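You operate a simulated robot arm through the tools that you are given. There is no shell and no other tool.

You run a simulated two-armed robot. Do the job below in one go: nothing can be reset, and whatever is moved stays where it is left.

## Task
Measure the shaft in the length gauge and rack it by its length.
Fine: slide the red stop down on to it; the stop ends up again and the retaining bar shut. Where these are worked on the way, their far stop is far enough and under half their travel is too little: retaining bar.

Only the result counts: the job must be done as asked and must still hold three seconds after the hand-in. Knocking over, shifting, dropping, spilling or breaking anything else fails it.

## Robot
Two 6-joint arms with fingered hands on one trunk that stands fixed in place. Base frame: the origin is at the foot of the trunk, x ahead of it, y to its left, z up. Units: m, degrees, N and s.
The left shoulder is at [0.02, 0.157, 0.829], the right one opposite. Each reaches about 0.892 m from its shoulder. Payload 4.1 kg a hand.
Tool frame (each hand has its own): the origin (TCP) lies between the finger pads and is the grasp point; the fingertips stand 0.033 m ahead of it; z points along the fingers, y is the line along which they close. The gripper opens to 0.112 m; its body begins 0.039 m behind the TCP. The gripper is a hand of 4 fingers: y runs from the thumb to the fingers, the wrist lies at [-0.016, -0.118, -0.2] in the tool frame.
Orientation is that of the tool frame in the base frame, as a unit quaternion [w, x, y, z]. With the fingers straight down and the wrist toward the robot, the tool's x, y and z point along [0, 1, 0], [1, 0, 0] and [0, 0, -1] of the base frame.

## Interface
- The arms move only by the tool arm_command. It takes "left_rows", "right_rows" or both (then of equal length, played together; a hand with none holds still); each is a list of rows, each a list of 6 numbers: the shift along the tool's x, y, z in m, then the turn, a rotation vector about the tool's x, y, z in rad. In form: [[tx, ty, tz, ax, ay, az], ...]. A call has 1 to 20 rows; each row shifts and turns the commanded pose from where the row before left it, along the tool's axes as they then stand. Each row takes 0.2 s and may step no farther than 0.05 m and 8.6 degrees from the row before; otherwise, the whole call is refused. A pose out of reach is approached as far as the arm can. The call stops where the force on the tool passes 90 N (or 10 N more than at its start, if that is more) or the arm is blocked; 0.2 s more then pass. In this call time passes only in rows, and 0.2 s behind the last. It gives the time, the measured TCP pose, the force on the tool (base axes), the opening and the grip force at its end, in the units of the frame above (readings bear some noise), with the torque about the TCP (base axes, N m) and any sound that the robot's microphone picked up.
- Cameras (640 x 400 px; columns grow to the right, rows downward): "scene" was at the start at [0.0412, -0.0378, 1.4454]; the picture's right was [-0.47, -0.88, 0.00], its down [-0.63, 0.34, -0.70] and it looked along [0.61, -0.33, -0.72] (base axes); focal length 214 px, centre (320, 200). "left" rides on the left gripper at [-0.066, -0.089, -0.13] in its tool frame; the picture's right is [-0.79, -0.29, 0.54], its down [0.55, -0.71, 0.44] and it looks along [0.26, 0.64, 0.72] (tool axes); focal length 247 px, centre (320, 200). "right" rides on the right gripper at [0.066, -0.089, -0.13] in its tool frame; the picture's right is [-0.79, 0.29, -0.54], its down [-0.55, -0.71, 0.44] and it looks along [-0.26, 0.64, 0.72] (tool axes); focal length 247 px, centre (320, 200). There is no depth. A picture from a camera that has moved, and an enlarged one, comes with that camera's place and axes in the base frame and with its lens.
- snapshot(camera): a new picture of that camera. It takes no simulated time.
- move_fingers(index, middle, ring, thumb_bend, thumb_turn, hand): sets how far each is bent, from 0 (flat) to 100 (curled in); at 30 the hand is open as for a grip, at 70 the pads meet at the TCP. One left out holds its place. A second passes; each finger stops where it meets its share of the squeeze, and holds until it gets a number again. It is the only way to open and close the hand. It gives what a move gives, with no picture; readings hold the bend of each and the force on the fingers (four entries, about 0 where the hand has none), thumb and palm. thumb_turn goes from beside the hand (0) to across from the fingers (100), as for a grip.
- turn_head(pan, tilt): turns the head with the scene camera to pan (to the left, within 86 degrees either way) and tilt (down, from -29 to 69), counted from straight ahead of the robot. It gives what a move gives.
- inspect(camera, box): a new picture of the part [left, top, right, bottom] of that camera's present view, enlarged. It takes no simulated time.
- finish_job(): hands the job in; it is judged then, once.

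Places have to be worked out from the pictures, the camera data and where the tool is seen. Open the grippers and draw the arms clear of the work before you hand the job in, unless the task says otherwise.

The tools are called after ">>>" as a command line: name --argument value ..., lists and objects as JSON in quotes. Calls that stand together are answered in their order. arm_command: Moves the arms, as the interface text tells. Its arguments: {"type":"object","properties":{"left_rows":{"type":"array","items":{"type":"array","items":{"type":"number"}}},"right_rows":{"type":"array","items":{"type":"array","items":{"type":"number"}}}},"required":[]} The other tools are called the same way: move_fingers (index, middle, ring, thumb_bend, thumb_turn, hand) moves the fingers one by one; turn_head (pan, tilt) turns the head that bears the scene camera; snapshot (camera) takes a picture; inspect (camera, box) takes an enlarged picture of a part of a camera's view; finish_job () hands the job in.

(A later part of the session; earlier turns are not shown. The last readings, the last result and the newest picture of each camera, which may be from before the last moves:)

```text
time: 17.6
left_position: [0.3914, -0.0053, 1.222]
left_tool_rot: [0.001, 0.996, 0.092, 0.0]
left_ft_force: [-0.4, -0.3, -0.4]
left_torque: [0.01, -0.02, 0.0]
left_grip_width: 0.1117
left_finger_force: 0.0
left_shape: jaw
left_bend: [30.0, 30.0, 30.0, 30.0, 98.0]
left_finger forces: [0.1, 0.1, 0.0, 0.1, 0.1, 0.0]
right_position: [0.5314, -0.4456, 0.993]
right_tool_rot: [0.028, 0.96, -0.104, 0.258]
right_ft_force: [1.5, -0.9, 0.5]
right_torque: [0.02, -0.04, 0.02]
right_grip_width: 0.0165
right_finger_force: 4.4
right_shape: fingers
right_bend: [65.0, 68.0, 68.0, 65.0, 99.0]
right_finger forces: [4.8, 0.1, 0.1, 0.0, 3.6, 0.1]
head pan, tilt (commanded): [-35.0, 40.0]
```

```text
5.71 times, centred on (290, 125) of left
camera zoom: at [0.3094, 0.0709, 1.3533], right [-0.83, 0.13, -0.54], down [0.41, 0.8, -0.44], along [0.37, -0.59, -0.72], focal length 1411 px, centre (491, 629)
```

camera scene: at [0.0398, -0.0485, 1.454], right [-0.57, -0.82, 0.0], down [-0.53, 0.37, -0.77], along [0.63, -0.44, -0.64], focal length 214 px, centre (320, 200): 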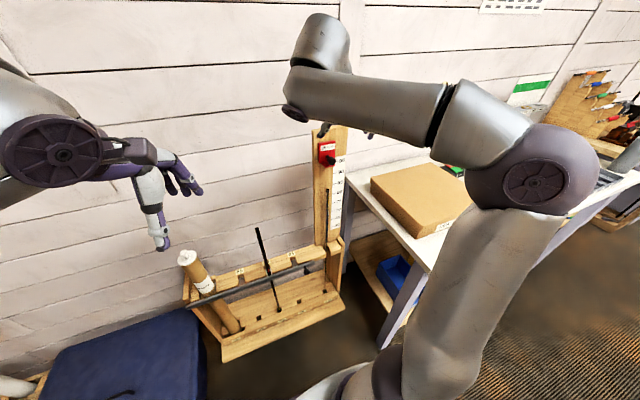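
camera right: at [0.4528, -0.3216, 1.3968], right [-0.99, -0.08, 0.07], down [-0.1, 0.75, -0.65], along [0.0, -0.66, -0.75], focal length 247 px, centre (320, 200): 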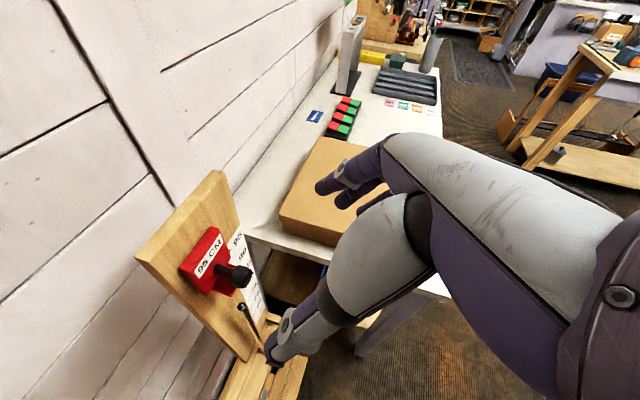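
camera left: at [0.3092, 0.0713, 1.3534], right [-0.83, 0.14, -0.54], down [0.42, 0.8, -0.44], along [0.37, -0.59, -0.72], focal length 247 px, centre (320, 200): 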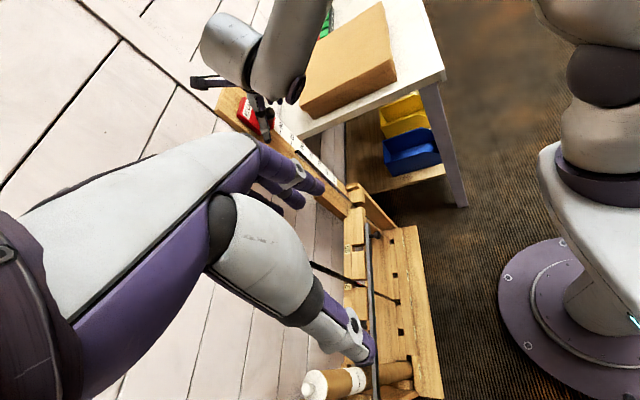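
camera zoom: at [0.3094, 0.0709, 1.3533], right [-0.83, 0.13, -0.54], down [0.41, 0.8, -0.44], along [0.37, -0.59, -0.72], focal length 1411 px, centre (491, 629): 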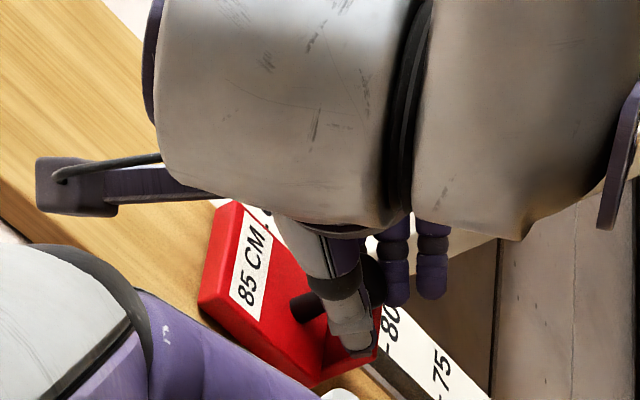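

Still no contact force; I'll go on with another few millimetres.

>>> arm_command --right_rows '[[-0.001, 0, 0.00173, 0, 0, 0], [-0.001, 0, 0.00173, 0, 0, 0], [-0.001, 0, 0.00173, 0, 0, 0]]'

>>> inspect --camera "left" --box '[250, 90, 330, 160]'

>>> inspect --camera "right" --box '[180, 130, 440, 400]'

```text
time: 18.4
left_position: [0.392, -0.0051, 1.2226]
left_tool_rot: [0.002, 0.996, 0.092, 0.001]
left_ft_force: [-0.2, -0.3, 1.0]
left_torque: [-0.02, 0.0, -0.02]
left_grip_width: 0.1116
left_finger_force: 0.0
left_shape: jaw
left_bend: [30.0, 30.0, 30.0, 30.0, 98.0]
left_finger forces: [0.0, 0.1, 0.1, 0.1, 0.1, 0.0]
right_position: [0.5312, -0.4464, 0.986]
right_tool_rot: [0.029, 0.961, -0.104, 0.256]
right_ft_force: [2.1, 0.4, 1.1]
right_torque: [0.06, -0.09, 0.01]
right_grip_width: 0.0164
right_finger_force: 4.1
right_shape: fingers
right_bend: [65.0, 68.0, 68.0, 65.0, 99.0]
right_finger forces: [5.0, 0.1, 0.0, 0.0, 4.3, 0.1]
head pan, tilt (commanded): [-35.0, 40.0]
```

```text
5.71 times, centred on (290, 125) of left
camera zoom: at [0.3094, 0.071, 1.3533], right [-0.83, 0.13, -0.54], down [0.41, 0.8, -0.44], along [0.37, -0.59, -0.72], focal length 1411 px, centre (491, 629)
```

zoom: 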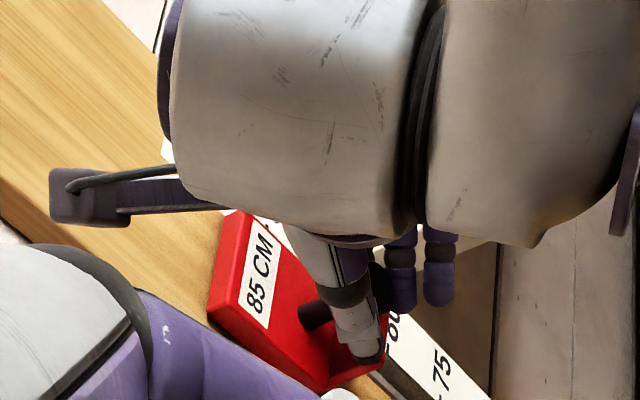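

```text
1.48 times, centred on (310, 265) of right
camera zoom: at [0.5443, -0.3571, 1.1326], right [-0.99, -0.07, 0.07], down [-0.1, 0.75, -0.65], along [0.0, -0.66, -0.75], focal length 366 px, centre (335, 104)
```

zoom: 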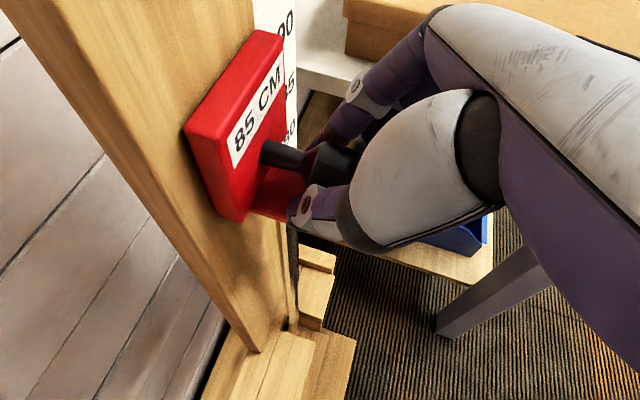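

The lip now covers the shaft's top in this view, still without contact force. I'll keep lowering a little more, watching the force.

>>> arm_command --right_rows '[[-0.001, 0, 0.00173, 0, 0, 0], [-0.001, 0, 0.00173, 0, 0, 0]]'

>>> inspect --camera "left" --box '[250, 90, 330, 160]'

```text
time: 19.0
left_position: [0.3912, -0.0041, 1.2228]
left_tool_rot: [0.001, 0.996, 0.092, 0.0]
left_ft_force: [0.1, -0.1, -0.6]
left_torque: [-0.02, 0.0, -0.01]
left_grip_width: 0.1116
left_finger_force: 0.0
left_shape: jaw
left_bend: [30.0, 30.0, 30.0, 30.0, 98.0]
left_finger forces: [0.1, 0.0, 0.0, 0.0, 0.0, 0.0]
right_position: [0.5327, -0.4474, 0.9847]
right_tool_rot: [0.031, 0.959, -0.105, 0.262]
right_ft_force: [-6.0, 0.0, 33.7]
right_torque: [-0.49, -0.36, -0.1]
right_grip_width: 0.0161
right_finger_force: 19.7
right_shape: fingers
right_bend: [65.0, 68.0, 68.0, 65.0, 99.0]
right_finger forces: [30.5, 0.0, 0.0, 0.0, 9.0, 0.0]
head pan, tilt (commanded): [-35.0, 40.0]
```

```text
5.71 times, centred on (290, 125) of left
camera zoom: at [0.3084, 0.0714, 1.3535], right [-0.83, 0.13, -0.54], down [0.41, 0.8, -0.44], along [0.37, -0.59, -0.72], focal length 1411 px, centre (491, 629)
```

zoom: 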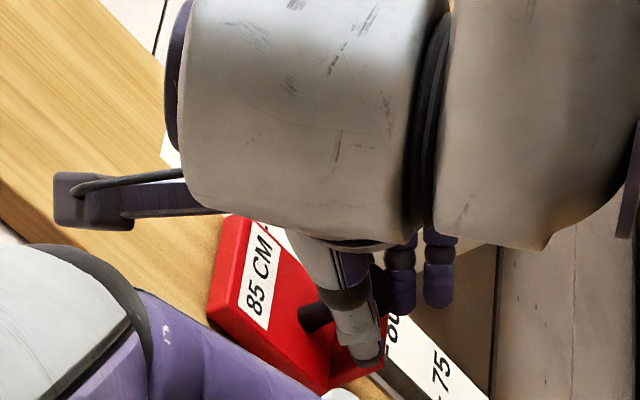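

Contact: 34 N upward and the label reads 85 CM, so the shaft is 85 cm. Now I slide the stop back up.

>>> arm_command --right_rows '[[0.002, 0, -0.00346, 0, 0, 0], [0.005, 0, -0.00865, 0, 0, 0], [0.005, 0, -0.00865, 0, 0, 0], [0.005, 0, -0.00865, 0, 0, 0], [0.005, 0, -0.00865, 0, 0, 0], [0.005, 0, -0.00865, 0, 0, 0], [0.005, 0, -0.00865, 0, 0, 0], [0.005, 0, -0.00865, 0, 0, 0], [0.005, 0, -0.00865, 0, 0, 0], [0.005, 0, -0.00865, 0, 0, 0], [0.005, 0, -0.00865, 0, 0, 0]]'

>>> inspect --camera "left" --box '[180, 40, 360, 200]'

>>> inspect --camera "right" --box '[180, 130, 440, 400]'

```text
time: 21.4
left_position: [0.3926, -0.006, 1.2226]
left_tool_rot: [0.002, 0.996, 0.093, 0.0]
left_ft_force: [0.1, -0.4, 0.5]
left_torque: [0.03, 0.0, 0.02]
left_grip_width: 0.1116
left_finger_force: 0.1
left_shape: jaw
left_bend: [30.0, 30.0, 30.0, 30.0, 98.0]
left_finger forces: [0.0, 0.1, 0.1, 0.0, 0.1, 0.1]
right_position: [0.5319, -0.4451, 1.0872]
right_tool_rot: [0.028, 0.96, -0.104, 0.258]
right_ft_force: [0.6, 0.6, -1.5]
right_torque: [0.07, 0.0, 0.0]
right_grip_width: 0.0168
right_finger_force: 3.0
right_shape: fingers
right_bend: [65.0, 68.0, 68.0, 65.0, 100.0]
right_finger forces: [3.2, 0.0, 0.1, 0.1, 3.2, 0.0]
head pan, tilt (commanded): [-35.0, 40.0]
```

```text
2.50 times, centred on (270, 120) of left
camera zoom: at [0.3095, 0.0709, 1.3533], right [-0.83, 0.13, -0.54], down [0.41, 0.8, -0.44], along [0.37, -0.59, -0.72], focal length 617 px, centre (445, 400)
```

zoom: 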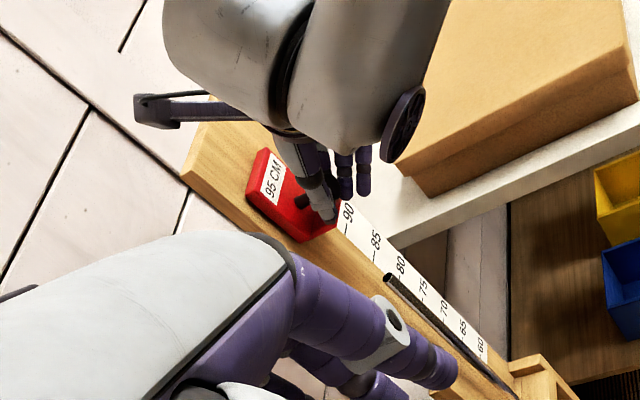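

```text
1.48 times, centred on (310, 265) of right
camera zoom: at [0.5436, -0.3568, 1.2331], right [-0.99, -0.07, 0.07], down [-0.1, 0.75, -0.65], along [0.0, -0.66, -0.75], focal length 366 px, centre (335, 104)
```

zoom: 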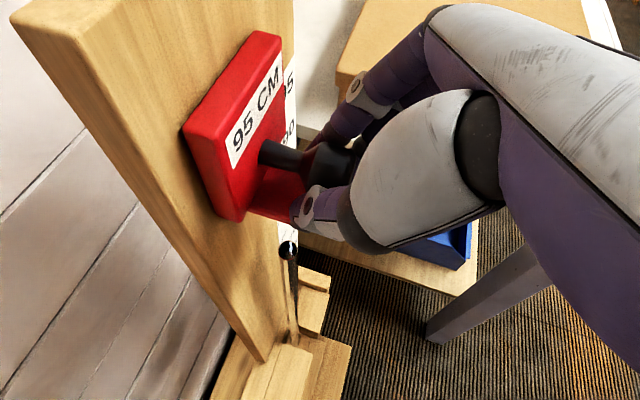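

The label reads 95 CM again with the stop about 8 mm short of where it began. I'll raise it further in small steps till it meets its upper end.

>>> arm_command --right_rows '[[0.0015, 0, -0.0026, 0, 0, 0], [0.0015, 0, -0.0026, 0, 0, 0], [0.0015, 0, -0.0026, 0, 0, 0]]'

```text
time: 22.2
left_position: [0.3916, -0.0051, 1.2231]
left_tool_rot: [0.002, 0.996, 0.092, 0.0]
left_ft_force: [-0.3, 0.6, -0.5]
left_torque: [0.01, -0.01, -0.01]
left_grip_width: 0.1118
left_finger_force: 0.1
left_shape: jaw
left_bend: [30.0, 30.0, 30.0, 30.0, 98.0]
left_finger forces: [0.0, 0.0, 0.1, 0.0, 0.0, 0.1]
right_position: [0.5319, -0.4475, 1.0968]
right_tool_rot: [0.029, 0.961, -0.103, 0.256]
right_ft_force: [-1.3, 3.3, -1.3]
right_torque: [0.13, 0.04, 0.05]
right_grip_width: 0.0168
right_finger_force: 3.7
right_shape: fingers
right_bend: [65.0, 68.0, 68.0, 65.0, 100.0]
right_finger forces: [2.8, 0.0, 0.0, 0.1, 4.7, 0.0]
head pan, tilt (commanded): [-35.0, 40.0]
```

Still free at 1.097, a little above the start height; I'll continue in small steps to find the end.

>>> arm_command --right_rows '[[0.0015, 0, -0.0026, 0, 0, 0], [0.0015, 0, -0.0026, 0, 0, 0], [0.0015, 0, -0.0026, 0, 0, 0], [0.0015, 0, -0.0026, 0, 0, 0]]'

>>> inspect --camera "left" --box '[180, 40, 360, 200]'

>>> inspect --camera "right" --box '[180, 130, 440, 400]'

```text
time: 23.2
left_position: [0.3921, -0.0055, 1.2233]
left_tool_rot: [0.001, 0.996, 0.092, 0.0]
left_ft_force: [-0.3, -0.1, 0.3]
left_torque: [0.02, -0.01, 0.0]
left_grip_width: 0.1118
left_finger_force: 0.0
left_shape: jaw
left_bend: [30.0, 30.0, 30.0, 30.0, 98.0]
left_finger forces: [0.0, 0.0, 0.0, 0.0, 0.0, 0.0]
right_position: [0.5305, -0.4454, 1.1081]
right_tool_rot: [0.029, 0.961, -0.104, 0.256]
right_ft_force: [1.0, -0.4, -11.9]
right_torque: [0.1, 0.1, 0.02]
right_grip_width: 0.0206
right_finger_force: 7.2
right_shape: fingers
right_bend: [64.0, 67.0, 68.0, 64.0, 100.0]
right_finger forces: [3.8, 4.8, 0.0, 0.0, 4.8, 0.0]
head pan, tilt (commanded): [-35.0, 40.0]
```

```text
2.50 times, centred on (270, 120) of left
camera zoom: at [0.3097, 0.0707, 1.3533], right [-0.83, 0.13, -0.54], down [0.41, 0.8, -0.44], along [0.37, -0.59, -0.72], focal length 617 px, centre (445, 400)
```

zoom: 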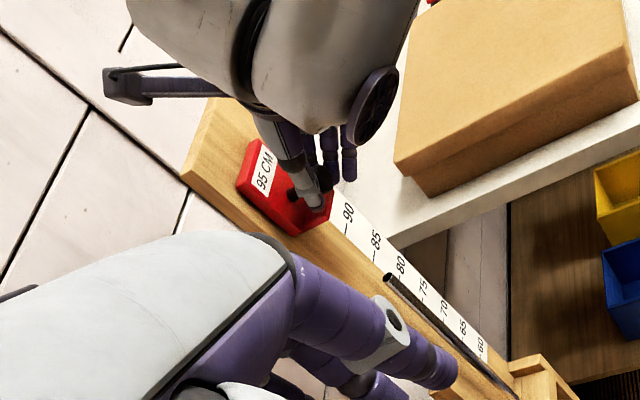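

```text
1.48 times, centred on (310, 265) of right
camera zoom: at [0.5441, -0.3566, 1.2538], right [-0.99, -0.08, 0.07], down [-0.1, 0.75, -0.65], along [0.0, -0.66, -0.75], focal length 366 px, centre (335, 104)
```

zoom: 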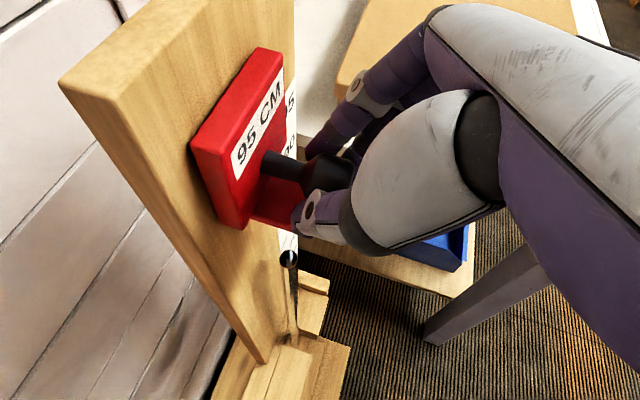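

The stop meets its upper end (-12 N, the pads slip a little), back where it began. I'll open the hand and draw back.

>>> move_fingers --hand "right" --index 30 --middle 30 --ring 30 --thumb_bend 30 --thumb_turn 98

>>> arm_command --right_rows '[[0, 0, -0.03, 0, 0, 0], [0, 0, -0.03, 0, 0, 0], [0, 0, -0.03, 0, 0, 0], [0, 0, -0.03, 0, 0, 0]]'

>>> inspect --camera "left" --box '[180, 40, 360, 200]'

>>> snapshot --camera "right"

```text
time: 24.2
left_position: [0.3923, -0.0051, 1.2223]
left_tool_rot: [0.002, 0.996, 0.092, 0.001]
left_ft_force: [-0.5, -0.1, 0.0]
left_torque: [0.03, 0.03, 0.0]
left_grip_width: 0.1114
left_finger_force: 0.1
left_shape: jaw
left_bend: [30.0, 30.0, 30.0, 30.0, 98.0]
left_finger forces: [0.0, 0.0, 0.0, 0.0, 0.1, 0.0]
right_position: [0.5317, -0.4446, 1.1092]
right_tool_rot: [0.03, 0.96, -0.104, 0.257]
right_ft_force: [0.3, -0.1, -0.1]
right_torque: [-0.03, 0.02, 0.01]
right_grip_width: 0.1122
right_finger_force: 0.0
right_shape: fingers
right_bend: [30.0, 30.0, 30.0, 30.0, 96.0]
right_finger forces: [0.0, 0.0, 0.0, 0.0, 0.1, 0.0]
head pan, tilt (commanded): [-35.0, 40.0]
```

```text
time: 25.2
left_position: [0.3919, -0.0063, 1.2224]
left_tool_rot: [0.001, 0.996, 0.093, 0.0]
left_ft_force: [0.6, -0.2, 0.4]
left_torque: [-0.01, 0.01, 0.0]
left_grip_width: 0.1117
left_finger_force: 0.0
left_shape: jaw
left_bend: [30.0, 30.0, 30.0, 30.0, 98.0]
left_finger forces: [0.0, 0.0, 0.0, 0.0, 0.0, 0.0]
right_position: [0.4752, -0.4322, 1.2127]
right_tool_rot: [0.028, 0.96, -0.105, 0.258]
right_ft_force: [1.2, -0.7, 0.1]
right_torque: [0.0, 0.0, -0.02]
right_grip_width: 0.1126
right_finger_force: 0.1
right_shape: fingers
right_bend: [30.0, 30.0, 30.0, 30.0, 96.0]
right_finger forces: [0.0, 0.0, 0.0, 0.1, 0.0, 0.0]
head pan, tilt (commanded): [-35.0, 40.0]
```

```text
2.50 times, centred on (270, 120) of left
camera zoom: at [0.3096, 0.0709, 1.3533], right [-0.83, 0.13, -0.54], down [0.41, 0.8, -0.44], along [0.37, -0.59, -0.72], focal length 617 px, centre (445, 400)
```

zoom: 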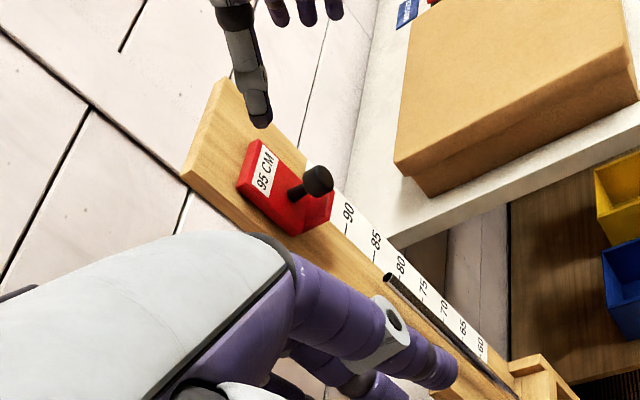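

```text
taken
camera right: at [0.4864, -0.3435, 1.3581], right [-0.99, -0.07, 0.07], down [-0.1, 0.75, -0.65], along [0.0, -0.66, -0.75], focal length 247 px, centre (320, 200)
```

right: 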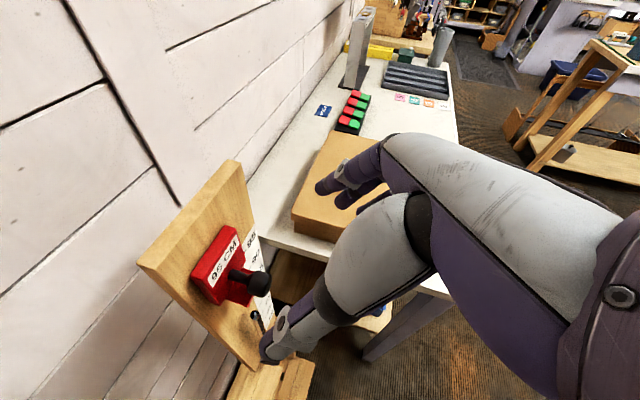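

The stop stays up at 95. Next the retaining bar; I'll enlarge it in the left camera and, once the right arm is clear, from the head.

>>> inspect --camera "left" --box '[330, 180, 450, 300]'

>>> inspect --camera "left" --box '[300, 300, 460, 400]'

>>> snapshot --camera "scene"

```text
3.33 times, centred on (390, 240) of left
camera zoom: at [0.3096, 0.0709, 1.3533], right [-0.83, 0.13, -0.54], down [0.41, 0.8, -0.44], along [0.37, -0.59, -0.72], focal length 823 px, centre (87, 67)
```

zoom: 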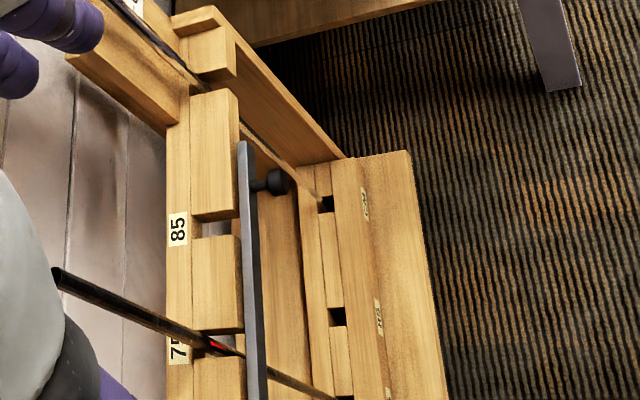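

```text
4.00 times, centred on (380, 350) of left
camera zoom: at [0.3096, 0.0709, 1.3533], right [-0.83, 0.13, -0.54], down [0.41, 0.8, -0.44], along [0.37, -0.59, -0.72], focal length 988 px, centre (80, -400)
```

zoom: 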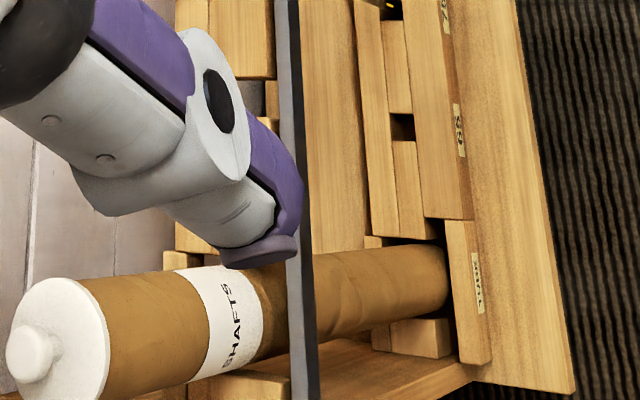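

```text
taken
camera scene: at [0.0401, -0.0485, 1.4539], right [-0.57, -0.82, 0.0], down [-0.53, 0.37, -0.77], along [0.63, -0.44, -0.64], focal length 214 px, centre (320, 200)
```

scene: 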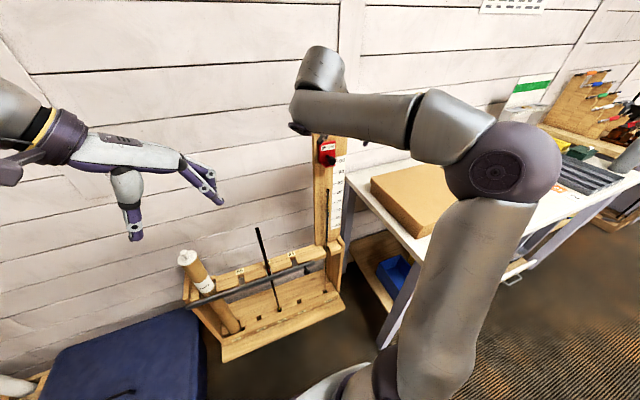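

The bar's knob triangulates consistently to (0.510, -0.306, 0.585). The left arm has room there, so I'll tilt the left hand like the right one and bring it down in front of the knob, stopping part-way to look.

>>> arm_command --left_rows '[[0, 0, 0, -0.0208, 0.1033, 0.0777], [0, 0, 0, -0.0208, 0.1033, 0.0777], [0, 0, 0, -0.0208, 0.1033, 0.0777], [0, 0, 0, -0.0208, 0.1033, 0.0777], [0, 0, 0, -0.0208, 0.1033, 0.0777], [-0.0117, 0.0192, 0.0387, 0, 0, 0], [-0.0117, 0.0192, 0.0387, 0, 0, 0], [-0.0117, 0.0192, 0.0387, 0, 0, 0], [-0.0117, 0.0192, 0.0387, 0, 0, 0], [-0.0117, 0.0192, 0.0387, 0, 0, 0], [-0.0117, 0.0192, 0.0387, 0, 0, 0], [-0.0117, 0.0192, 0.0387, 0, 0, 0]]'

>>> snapshot --camera "left"

>>> snapshot --camera "scene"

```text
time: 27.8
left_position: [0.4273, -0.1509, 0.9496]
left_tool_rot: [0.029, 0.96, -0.102, 0.259]
left_ft_force: [0.2, -0.8, 0.4]
left_torque: [0.01, -0.04, 0.01]
left_grip_width: 0.1116
left_finger_force: 0.0
left_shape: jaw
left_bend: [30.0, 30.0, 30.0, 30.0, 98.0]
left_finger forces: [0.0, 0.0, 0.1, 0.0, 0.0, 0.0]
right_position: [0.4741, -0.4326, 1.2123]
right_tool_rot: [0.028, 0.96, -0.104, 0.258]
right_ft_force: [0.5, 0.8, 0.8]
right_torque: [-0.02, -0.02, 0.02]
right_grip_width: 0.1126
right_finger_force: 0.1
right_shape: fingers
right_bend: [30.0, 30.0, 30.0, 30.0, 96.0]
right_finger forces: [0.0, 0.1, 0.0, 0.0, 0.0, 0.1]
head pan, tilt (commanded): [-35.0, 40.0]
```

```text
taken
camera left: at [0.3253, -0.0376, 1.0298], right [-0.34, 0.37, -0.86], down [0.83, 0.55, -0.1], along [0.44, -0.75, -0.49], focal length 247 px, centre (320, 200)
```

left: 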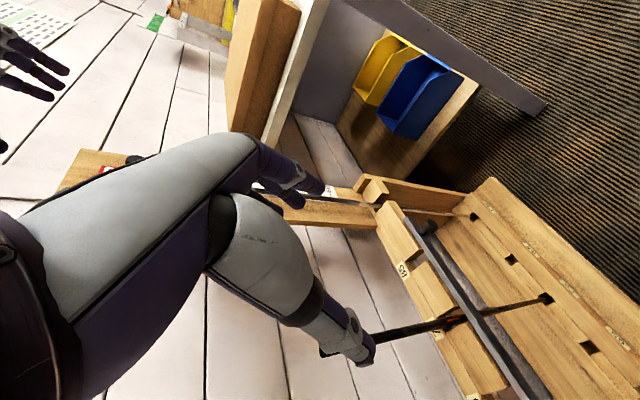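

```text
taken
camera scene: at [0.0395, -0.0481, 1.454], right [-0.57, -0.82, 0.0], down [-0.53, 0.37, -0.77], along [0.63, -0.44, -0.64], focal length 214 px, centre (320, 200)
```

scene: 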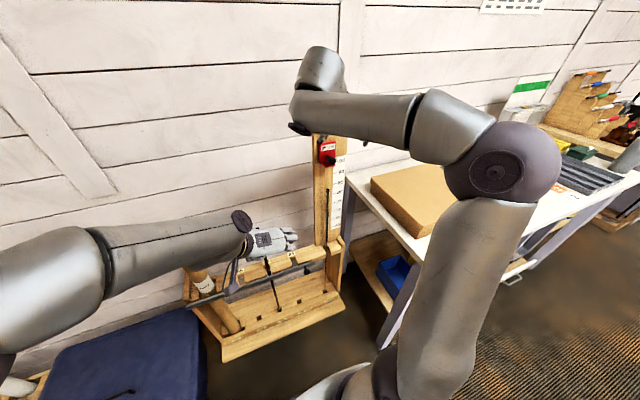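

The left hand comes down cleanly; I'll carry on to the pre-grasp point about 10 cm short of the bar's knob.

>>> arm_command --left_rows '[[-0.0117, 0.0192, 0.0387, 0, 0, 0], [-0.0117, 0.0192, 0.0387, 0, 0, 0], [-0.0117, 0.0192, 0.0387, 0, 0, 0], [-0.0117, 0.0192, 0.0387, 0, 0, 0], [-0.0117, 0.0192, 0.0387, 0, 0, 0], [-0.0117, 0.0192, 0.0387, 0, 0, 0], [-0.0117, 0.0192, 0.0387, 0, 0, 0]]'

>>> snapshot --camera "left"

>>> inspect --camera "scene" --box '[180, 180, 360, 360]'

```text
time: 29.4
left_position: [0.4622, -0.2965, 0.6736]
left_tool_rot: [0.03, 0.961, -0.101, 0.257]
left_ft_force: [0.5, -0.3, 1.0]
left_torque: [-0.02, 0.02, 0.04]
left_grip_width: 0.1116
left_finger_force: 0.2
left_shape: jaw
left_bend: [30.0, 30.0, 30.0, 30.0, 98.0]
left_finger forces: [0.0, 0.1, 0.0, 0.0, 0.0, 0.0]
right_position: [0.4743, -0.4328, 1.2127]
right_tool_rot: [0.029, 0.96, -0.104, 0.257]
right_ft_force: [0.1, 0.0, 0.0]
right_torque: [0.0, 0.0, -0.02]
right_grip_width: 0.1122
right_finger_force: 0.0
right_shape: fingers
right_bend: [30.0, 30.0, 30.0, 30.0, 96.0]
right_finger forces: [0.0, 0.0, 0.0, 0.1, 0.0, 0.0]
head pan, tilt (commanded): [-35.0, 40.0]
```

```text
taken
camera left: at [0.3608, -0.1838, 0.7529], right [-0.35, 0.36, -0.86], down [0.83, 0.55, -0.1], along [0.44, -0.75, -0.49], focal length 247 px, centre (320, 200)
```

left: 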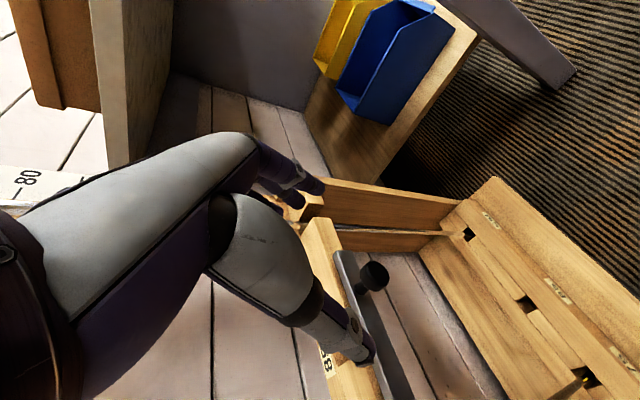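

```text
2.22 times, centred on (270, 270) of scene
camera zoom: at [0.0397, -0.0482, 1.454], right [-0.57, -0.82, 0.0], down [-0.53, 0.37, -0.77], along [0.63, -0.44, -0.64], focal length 477 px, centre (431, 44)
```

zoom: 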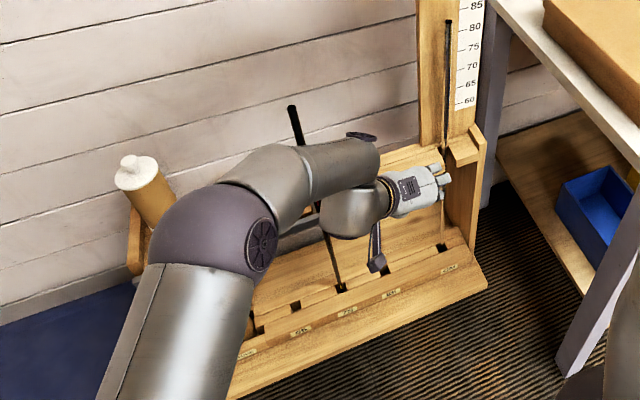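

The knob shows at (375, 275), within 4 px of where I predicted, about 10 cm ahead along the fingers. I'll lower the left hand so that the knob sits between the pads, a bit toward the tips so they keep off the bar.

>>> arm_command --left_rows '[[-0.0049, -0.0003, 0.0219, 0, 0, 0], [-0.0049, -0.0003, 0.0219, 0, 0, 0], [-0.0049, -0.0003, 0.0219, 0, 0, 0], [-0.0049, -0.0003, 0.0219, 0, 0, 0]]'

>>> inspect --camera "left" --box '[180, 120, 480, 400]'

```text
time: 30.4
left_position: [0.489, -0.2996, 0.588]
left_tool_rot: [0.029, 0.96, -0.102, 0.259]
left_ft_force: [0.3, -0.1, 0.1]
left_torque: [0.0, 0.01, 0.01]
left_grip_width: 0.1116
left_finger_force: 0.1
left_shape: jaw
left_bend: [30.0, 30.0, 30.0, 30.0, 98.0]
left_finger forces: [0.0, 0.0, 0.0, 0.1, 0.0, 0.0]
right_position: [0.4738, -0.4326, 1.2123]
right_tool_rot: [0.029, 0.96, -0.105, 0.258]
right_ft_force: [-0.9, 0.4, 0.4]
right_torque: [0.0, 0.0, 0.01]
right_grip_width: 0.1126
right_finger_force: 0.1
right_shape: fingers
right_bend: [30.0, 30.0, 30.0, 30.0, 96.0]
right_finger forces: [0.0, 0.1, 0.0, 0.1, 0.1, 0.0]
head pan, tilt (commanded): [-35.0, 40.0]
```

```text
1.43 times, centred on (330, 260) of left
camera zoom: at [0.3874, -0.1866, 0.6692], right [-0.35, 0.37, -0.86], down [0.83, 0.55, -0.1], along [0.44, -0.75, -0.49], focal length 353 px, centre (306, 114)
```

zoom: 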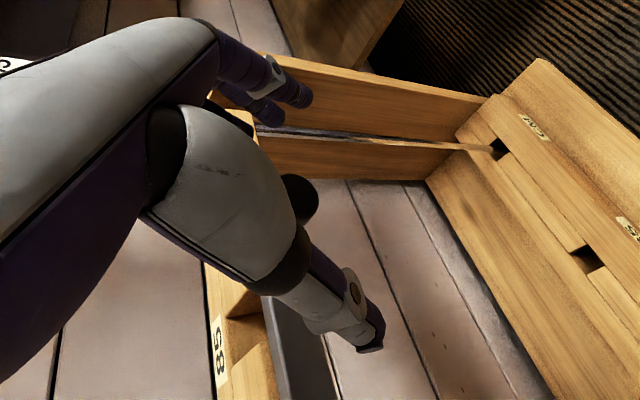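

The knob lies between thumb and fingers. I close the left hand on it.

>>> move_fingers --hand "left" --index 68 --middle 68 --ring 68 --thumb_bend 68 --thumb_turn 98

>>> inspect --camera "left" --box '[180, 120, 480, 400]'

```text
time: 31.4
left_position: [0.4891, -0.3012, 0.5889]
left_tool_rot: [0.028, 0.96, -0.103, 0.258]
left_ft_force: [-3.2, -10.6, -0.5]
left_torque: [-0.11, 0.06, -0.32]
left_grip_width: 0.0084
left_finger_force: 5.4
left_shape: fingers
left_bend: [68.0, 63.0, 65.0, 68.0, 100.0]
left_finger forces: [0.0, 7.5, 3.0, 0.1, 0.0, 0.1]
right_position: [0.4738, -0.4335, 1.2121]
right_tool_rot: [0.028, 0.96, -0.105, 0.257]
right_ft_force: [-0.7, 0.5, -0.4]
right_torque: [0.0, -0.01, -0.01]
right_grip_width: 0.1124
right_finger_force: 0.0
right_shape: fingers
right_bend: [30.0, 30.0, 30.0, 30.0, 96.0]
right_finger forces: [0.0, 0.1, 0.1, 0.1, 0.0, 0.1]
head pan, tilt (commanded): [-35.0, 40.0]
```

```text
1.43 times, centred on (330, 260) of left
camera zoom: at [0.387, -0.1871, 0.6694], right [-0.35, 0.37, -0.86], down [0.83, 0.55, -0.1], along [0.43, -0.75, -0.49], focal length 353 px, centre (306, 114)
```

zoom: 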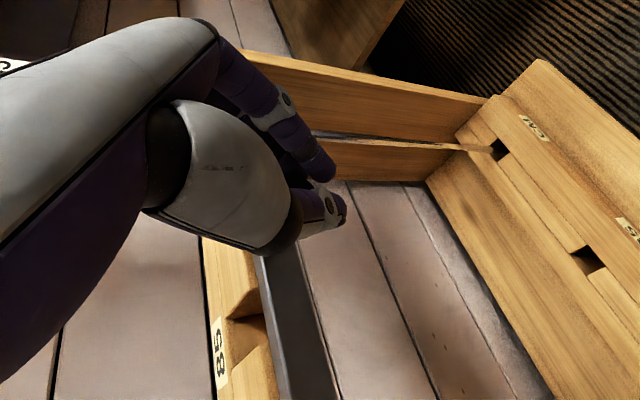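

Middle and ring finger press the knob leftward (about 10 N) and it hasn't given way; the thumb hasn't touched yet. I'll bend the thumb further to complete the pinch.

>>> move_fingers --hand "left" --thumb_bend 85

>>> inspect --camera "left" --box '[180, 120, 480, 400]'

```text
time: 32.4
left_position: [0.4884, -0.3001, 0.5886]
left_tool_rot: [0.028, 0.96, -0.102, 0.258]
left_ft_force: [-3.6, -11.3, 1.2]
left_torque: [-0.15, 0.05, -0.38]
left_grip_width: 0.0
left_finger_force: 5.1
left_shape: fingers
left_bend: [63.0, 62.0, 65.0, 80.0, 100.0]
left_finger forces: [0.0, 7.8, 3.3, 0.0, 0.0, 0.0]
right_position: [0.4741, -0.4332, 1.2118]
right_tool_rot: [0.028, 0.96, -0.105, 0.257]
right_ft_force: [0.2, -0.3, 0.4]
right_torque: [0.02, 0.02, -0.01]
right_grip_width: 0.1124
right_finger_force: 0.1
right_shape: fingers
right_bend: [30.0, 30.0, 30.0, 30.0, 96.0]
right_finger forces: [0.0, 0.1, 0.0, 0.0, 0.1, 0.1]
head pan, tilt (commanded): [-35.0, 40.0]
```

```text
1.43 times, centred on (330, 260) of left
camera zoom: at [0.3872, -0.1869, 0.6694], right [-0.35, 0.37, -0.86], down [0.83, 0.55, -0.1], along [0.44, -0.75, -0.49], focal length 353 px, centre (306, 114)
```

zoom: 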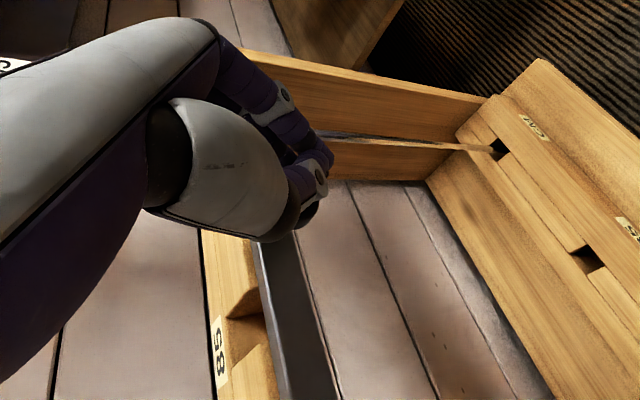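

The thumb slides past the near side of the knob, so only the fingers bear on it from the right. I'll use that to test whether the bar gives leftward with a small push.

>>> arm_command --left_rows '[[0, -0.003, 0, 0, 0, 0], [0, -0.003, 0, 0, 0, 0]]'

```text
time: 33.0
left_position: [0.4892, -0.2966, 0.589]
left_tool_rot: [0.03, 0.96, -0.103, 0.258]
left_ft_force: [-4.1, -17.3, 5.2]
left_torque: [-0.35, -0.03, -0.53]
left_grip_width: 0.0
left_finger_force: 8.3
left_shape: fingers
left_bend: [63.0, 60.0, 62.0, 80.0, 100.0]
left_finger forces: [0.0, 9.8, 6.6, 0.1, 0.0, 0.1]
right_position: [0.4733, -0.4324, 1.2128]
right_tool_rot: [0.028, 0.96, -0.105, 0.257]
right_ft_force: [-0.7, 0.0, -0.9]
right_torque: [0.02, -0.01, 0.01]
right_grip_width: 0.1124
right_finger_force: 0.1
right_shape: fingers
right_bend: [30.0, 30.0, 30.0, 30.0, 96.0]
right_finger forces: [0.0, 0.0, 0.0, 0.0, 0.0, 0.0]
head pan, tilt (commanded): [-35.0, 40.0]
```

At 17 N leftward nothing moves, so it isn't a leftward slide. I'll ease off and try lifting a little with the same finger contact.

>>> arm_command --left_rows '[[0, 0.003, 0, 0, 0, 0], [0.0025, 0, -0.00433, 0, 0, 0], [0.0025, 0, -0.00433, 0, 0, 0], [0.0025, 0, -0.00433, 0, 0, 0]]'

>>> inspect --camera "left" --box '[180, 120, 480, 400]'

```text
time: 34.0
left_position: [0.4888, -0.2973, 0.6019]
left_tool_rot: [0.028, 0.96, -0.102, 0.258]
left_ft_force: [-2.2, -6.7, -1.5]
left_torque: [-0.1, 0.1, -0.19]
left_grip_width: 0.0
left_finger_force: 3.2
left_shape: fingers
left_bend: [63.0, 61.0, 68.0, 80.0, 100.0]
left_finger forces: [0.0, 5.6, 0.0, 0.0, 0.1, 0.0]
right_position: [0.4738, -0.4323, 1.2122]
right_tool_rot: [0.03, 0.96, -0.104, 0.257]
right_ft_force: [-1.1, -0.1, -0.1]
right_torque: [0.03, 0.03, 0.0]
right_grip_width: 0.1128
right_finger_force: 0.0
right_shape: fingers
right_bend: [30.0, 30.0, 30.0, 30.0, 96.0]
right_finger forces: [0.0, 0.0, 0.1, 0.0, 0.1, 0.1]
head pan, tilt (commanded): [-35.0, 40.0]
```

```text
1.43 times, centred on (330, 260) of left
camera zoom: at [0.3876, -0.1846, 0.6819], right [-0.35, 0.37, -0.86], down [0.83, 0.55, -0.1], along [0.44, -0.75, -0.49], focal length 353 px, centre (306, 114)
```

zoom: 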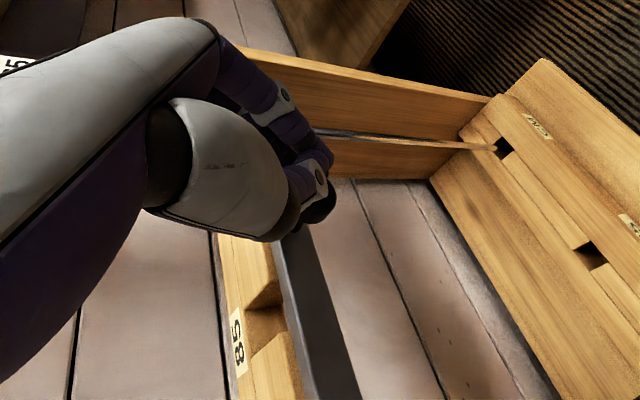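

The fingers just slip upward off the knob, so that test is inconclusive. I'll open, go about 4 cm lower and close the fingers under the knob so it is hooked, then lift.

>>> move_fingers --hand "left" --index 30 --middle 30 --ring 30 --thumb_bend 30 --thumb_turn 98

>>> arm_command --left_rows '[[-0.0056, 0.002, 0.0213, 0, 0, 0], [-0.0056, 0.002, 0.0213, 0, 0, 0]]'

>>> inspect --camera "left" --box '[180, 120, 480, 400]'

```text
time: 35.0
left_position: [0.4879, -0.2972, 0.6013]
left_tool_rot: [0.029, 0.96, -0.102, 0.258]
left_ft_force: [0.0, 0.1, 0.5]
left_torque: [-0.01, 0.01, -0.02]
left_grip_width: 0.1126
left_finger_force: 0.0
left_shape: fingers
left_bend: [30.0, 30.0, 30.0, 30.0, 96.0]
left_finger forces: [0.0, 0.1, 0.1, 0.0, 0.0, 0.0]
right_position: [0.4743, -0.4333, 1.2115]
right_tool_rot: [0.029, 0.96, -0.104, 0.257]
right_ft_force: [-0.2, 0.0, -0.5]
right_torque: [-0.01, 0.01, 0.02]
right_grip_width: 0.1125
right_finger_force: 0.0
right_shape: fingers
right_bend: [30.0, 30.0, 30.0, 30.0, 96.0]
right_finger forces: [0.0, 0.0, 0.0, 0.0, 0.0, 0.0]
head pan, tilt (commanded): [-35.0, 40.0]
```

```text
time: 35.6
left_position: [0.5, -0.3035, 0.5575]
left_tool_rot: [0.029, 0.961, -0.101, 0.257]
left_ft_force: [0.3, -0.4, -0.3]
left_torque: [-0.01, 0.01, 0.01]
left_grip_width: 0.1128
left_finger_force: 0.0
left_shape: fingers
left_bend: [30.0, 30.0, 30.0, 30.0, 96.0]
left_finger forces: [0.1, 0.0, 0.0, 0.1, 0.0, 0.0]
right_position: [0.4739, -0.4331, 1.2138]
right_tool_rot: [0.029, 0.961, -0.103, 0.257]
right_ft_force: [0.7, 0.1, 0.3]
right_torque: [0.0, 0.01, -0.03]
right_grip_width: 0.1123
right_finger_force: 0.1
right_shape: fingers
right_bend: [30.0, 30.0, 30.0, 30.0, 96.0]
right_finger forces: [0.1, 0.0, 0.0, 0.1, 0.1, 0.1]
head pan, tilt (commanded): [-35.0, 40.0]
```

```text
1.43 times, centred on (330, 260) of left
camera zoom: at [0.3984, -0.1908, 0.6379], right [-0.35, 0.37, -0.86], down [0.83, 0.55, -0.1], along [0.44, -0.75, -0.49], focal length 353 px, centre (306, 114)
```

zoom: 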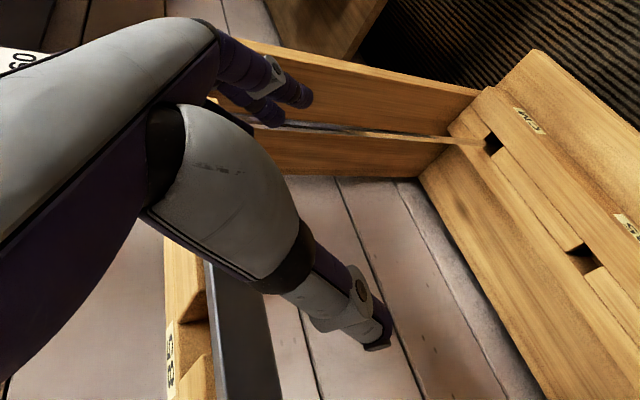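

No contact on the way down. Now I curl the fingers closed beneath the knob.

>>> move_fingers --hand "left" --index 75 --middle 75 --ring 75 --thumb_bend 60

>>> inspect --camera "left" --box '[180, 120, 480, 400]'

```text
time: 36.6
left_position: [0.5002, -0.3042, 0.5589]
left_tool_rot: [0.028, 0.96, -0.102, 0.259]
left_ft_force: [-0.7, -2.8, -2.1]
left_torque: [0.09, 0.07, -0.02]
left_grip_width: 0.0081
left_finger_force: 1.7
left_shape: fingers
left_bend: [75.0, 75.0, 74.0, 60.0, 99.0]
left_finger forces: [0.0, 0.4, 3.5, 0.0, 0.1, 0.0]
right_position: [0.4736, -0.4328, 1.2129]
right_tool_rot: [0.029, 0.96, -0.103, 0.257]
right_ft_force: [-0.4, 0.8, -0.4]
right_torque: [0.0, -0.02, 0.03]
right_grip_width: 0.1124
right_finger_force: 0.1
right_shape: fingers
right_bend: [30.0, 30.0, 30.0, 30.0, 96.0]
right_finger forces: [0.0, 0.0, 0.0, 0.1, 0.1, 0.0]
head pan, tilt (commanded): [-35.0, 40.0]
```

```text
1.43 times, centred on (330, 260) of left
camera zoom: at [0.3981, -0.191, 0.6381], right [-0.35, 0.37, -0.86], down [0.83, 0.55, -0.1], along [0.43, -0.75, -0.49], focal length 353 px, centre (306, 114)
```

zoom: 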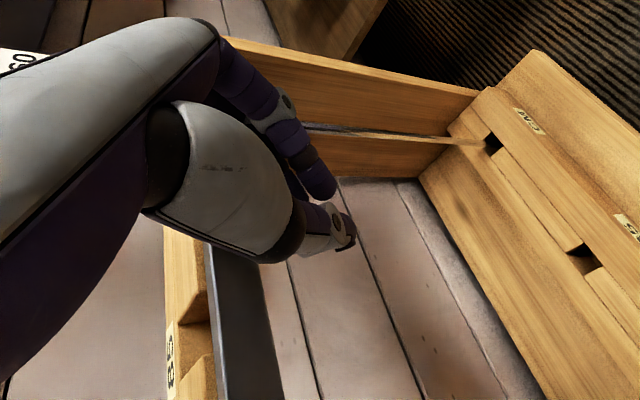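

The fingers are closed below the knob with light ring-finger contact. I lift in small steps and watch the force.

>>> arm_command --left_rows '[[0.002, 0, -0.00346, 0, 0, 0], [0.002, 0, -0.00346, 0, 0, 0], [0.002, 0, -0.00346, 0, 0, 0], [0.002, 0, -0.00346, 0, 0, 0]]'

>>> inspect --camera "left" --box '[180, 120, 480, 400]'

```text
time: 37.6
left_position: [0.4977, -0.3037, 0.5728]
left_tool_rot: [0.028, 0.961, -0.103, 0.255]
left_ft_force: [-1.0, -6.7, -31.7]
left_torque: [0.46, 0.83, -0.21]
left_grip_width: 0.0076
left_finger_force: 13.0
left_shape: fingers
left_bend: [75.0, 69.0, 69.0, 60.0, 99.0]
left_finger forces: [0.1, 12.7, 13.6, 0.0, 0.0, 0.0]
right_position: [0.4739, -0.4317, 1.2119]
right_tool_rot: [0.027, 0.96, -0.105, 0.258]
right_ft_force: [-0.5, 1.0, 0.6]
right_torque: [-0.03, -0.01, 0.02]
right_grip_width: 0.1126
right_finger_force: 0.0
right_shape: fingers
right_bend: [30.0, 30.0, 30.0, 30.0, 96.0]
right_finger forces: [0.2, 0.0, 0.0, 0.0, 0.1, 0.0]
head pan, tilt (commanded): [-35.0, 40.0]
```

```text
1.43 times, centred on (330, 260) of left
camera zoom: at [0.3962, -0.1902, 0.6537], right [-0.35, 0.37, -0.86], down [0.83, 0.55, -0.1], along [0.43, -0.75, -0.5], focal length 353 px, centre (306, 114)
```

zoom: 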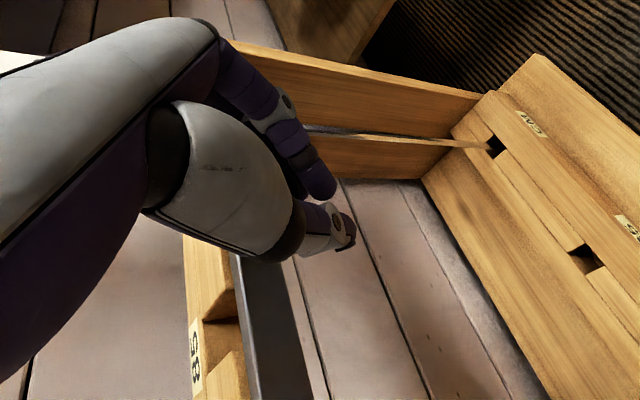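

Lifting meets about 32 N with no motion, so the bar doesn't lift. I'll lower to relieve it, open the hand, and tuck the ring finger away so that I can pinch the knob centrally and try pulling it outward.

>>> arm_command --left_rows '[[-0.002, 0, 0.00346, 0, 0, 0], [-0.002, 0, 0.00346, 0, 0, 0], [-0.002, 0, 0.00346, 0, 0, 0], [-0.002, 0, 0.00346, 0, 0, 0]]'

>>> move_fingers --hand "left" --index 30 --middle 30 --ring 30 --thumb_bend 30

>>> inspect --camera "scene" --box '[180, 180, 360, 360]'

```text
time: 38.6
left_position: [0.5028, -0.3054, 0.5618]
left_tool_rot: [0.028, 0.96, -0.1, 0.261]
left_ft_force: [-2.4, -5.8, -0.2]
left_torque: [0.06, 0.01, -0.16]
left_grip_width: 0.0079
left_finger_force: 2.8
left_shape: fingers
left_bend: [75.0, 73.0, 72.0, 60.0, 99.0]
left_finger forces: [0.0, 1.7, 3.6, 0.0, 0.0, 0.1]
right_position: [0.4738, -0.4326, 1.2125]
right_tool_rot: [0.029, 0.96, -0.104, 0.257]
right_ft_force: [-1.1, -0.8, 0.2]
right_torque: [0.03, 0.01, 0.03]
right_grip_width: 0.1126
right_finger_force: 0.0
right_shape: fingers
right_bend: [30.0, 30.0, 30.0, 30.0, 96.0]
right_finger forces: [0.0, 0.0, 0.0, 0.0, 0.0, 0.0]
head pan, tilt (commanded): [-35.0, 40.0]
```

```text
time: 39.6
left_position: [0.5002, -0.3027, 0.5604]
left_tool_rot: [0.029, 0.96, -0.103, 0.258]
left_ft_force: [0.6, 1.0, -0.2]
left_torque: [0.01, -0.03, -0.03]
left_grip_width: 0.1126
left_finger_force: 0.2
left_shape: fingers
left_bend: [30.0, 30.0, 30.0, 30.0, 96.0]
left_finger forces: [0.0, 0.1, 0.1, 0.1, 0.1, 0.0]
right_position: [0.474, -0.4327, 1.2121]
right_tool_rot: [0.03, 0.96, -0.104, 0.258]
right_ft_force: [0.3, 0.3, 0.3]
right_torque: [0.0, 0.03, 0.0]
right_grip_width: 0.1124
right_finger_force: 0.0
right_shape: fingers
right_bend: [30.0, 30.0, 30.0, 30.0, 96.0]
right_finger forces: [0.1, 0.0, 0.1, 0.0, 0.0, 0.1]
head pan, tilt (commanded): [-35.0, 40.0]
```

```text
2.22 times, centred on (270, 270) of scene
camera zoom: at [0.0398, -0.0485, 1.454], right [-0.57, -0.82, 0.0], down [-0.53, 0.37, -0.77], along [0.63, -0.44, -0.64], focal length 477 px, centre (431, 44)
```

zoom: 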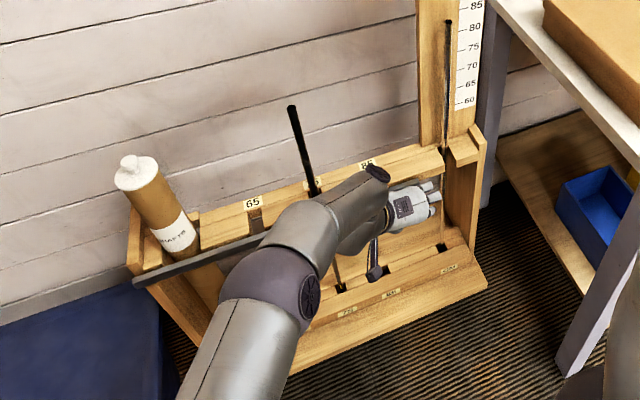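

The bar looks unmoved. I'll check its left end closely for the kind of pivot before pulling.

>>> inspect --camera "scene" --box '[208, 270, 258, 320]'

>>> inspect --camera "scene" --box '[210, 250, 300, 310]'

```text
8.00 times, centred on (233, 295) of scene
camera zoom: at [0.0398, -0.0485, 1.454], right [-0.57, -0.82, 0.0], down [-0.53, 0.37, -0.77], along [0.63, -0.44, -0.64], focal length 1716 px, centre (1016, -560)
```

zoom: 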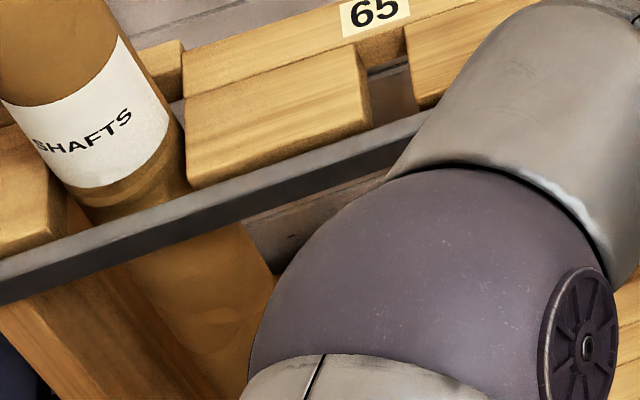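

```text
6.67 times, centred on (255, 280) of scene
camera zoom: at [0.0398, -0.0485, 1.454], right [-0.57, -0.82, 0.0], down [-0.53, 0.37, -0.77], along [0.63, -0.44, -0.64], focal length 1430 px, centre (753, -333)
```

zoom: 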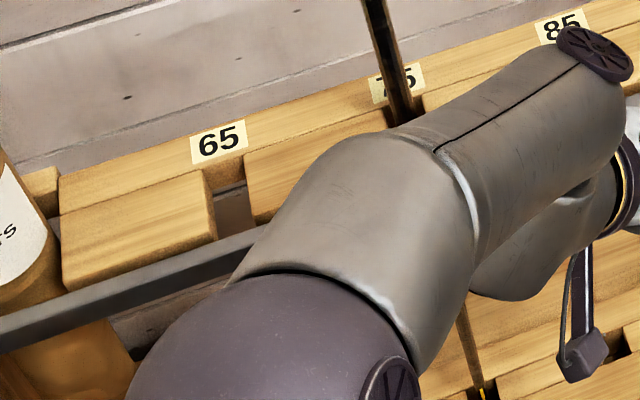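

No pivot detail shows, so I'll test by pulling: ring finger curled away first.

>>> move_fingers --hand "left" --ring 100

>>> inspect --camera "left" --box '[180, 120, 480, 400]'

```text
time: 40.6
left_position: [0.4999, -0.3049, 0.5602]
left_tool_rot: [0.029, 0.961, -0.104, 0.256]
left_ft_force: [-2.7, -12.4, -9.4]
left_torque: [0.23, 0.21, -0.33]
left_grip_width: 0.1125
left_finger_force: 7.2
left_shape: fingers
left_bend: [30.0, 30.0, 75.0, 30.0, 96.0]
left_finger forces: [0.0, 0.1, 15.3, 0.1, 0.0, 0.1]
right_position: [0.4746, -0.4328, 1.2115]
right_tool_rot: [0.028, 0.96, -0.105, 0.258]
right_ft_force: [0.7, -0.6, 0.3]
right_torque: [0.02, 0.03, -0.02]
right_grip_width: 0.1125
right_finger_force: 0.1
right_shape: fingers
right_bend: [30.0, 30.0, 30.0, 30.0, 96.0]
right_finger forces: [0.1, 0.0, 0.0, 0.0, 0.0, 0.0]
head pan, tilt (commanded): [-35.0, 40.0]
```

```text
1.43 times, centred on (330, 260) of left
camera zoom: at [0.3974, -0.1916, 0.6394], right [-0.35, 0.37, -0.86], down [0.83, 0.55, -0.1], along [0.43, -0.75, -0.5], focal length 353 px, centre (306, 114)
```

zoom: 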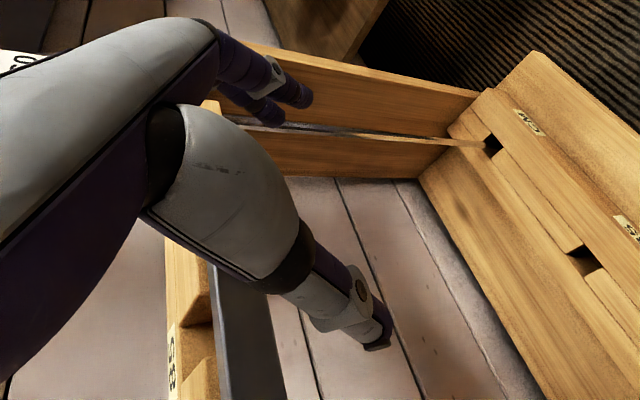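

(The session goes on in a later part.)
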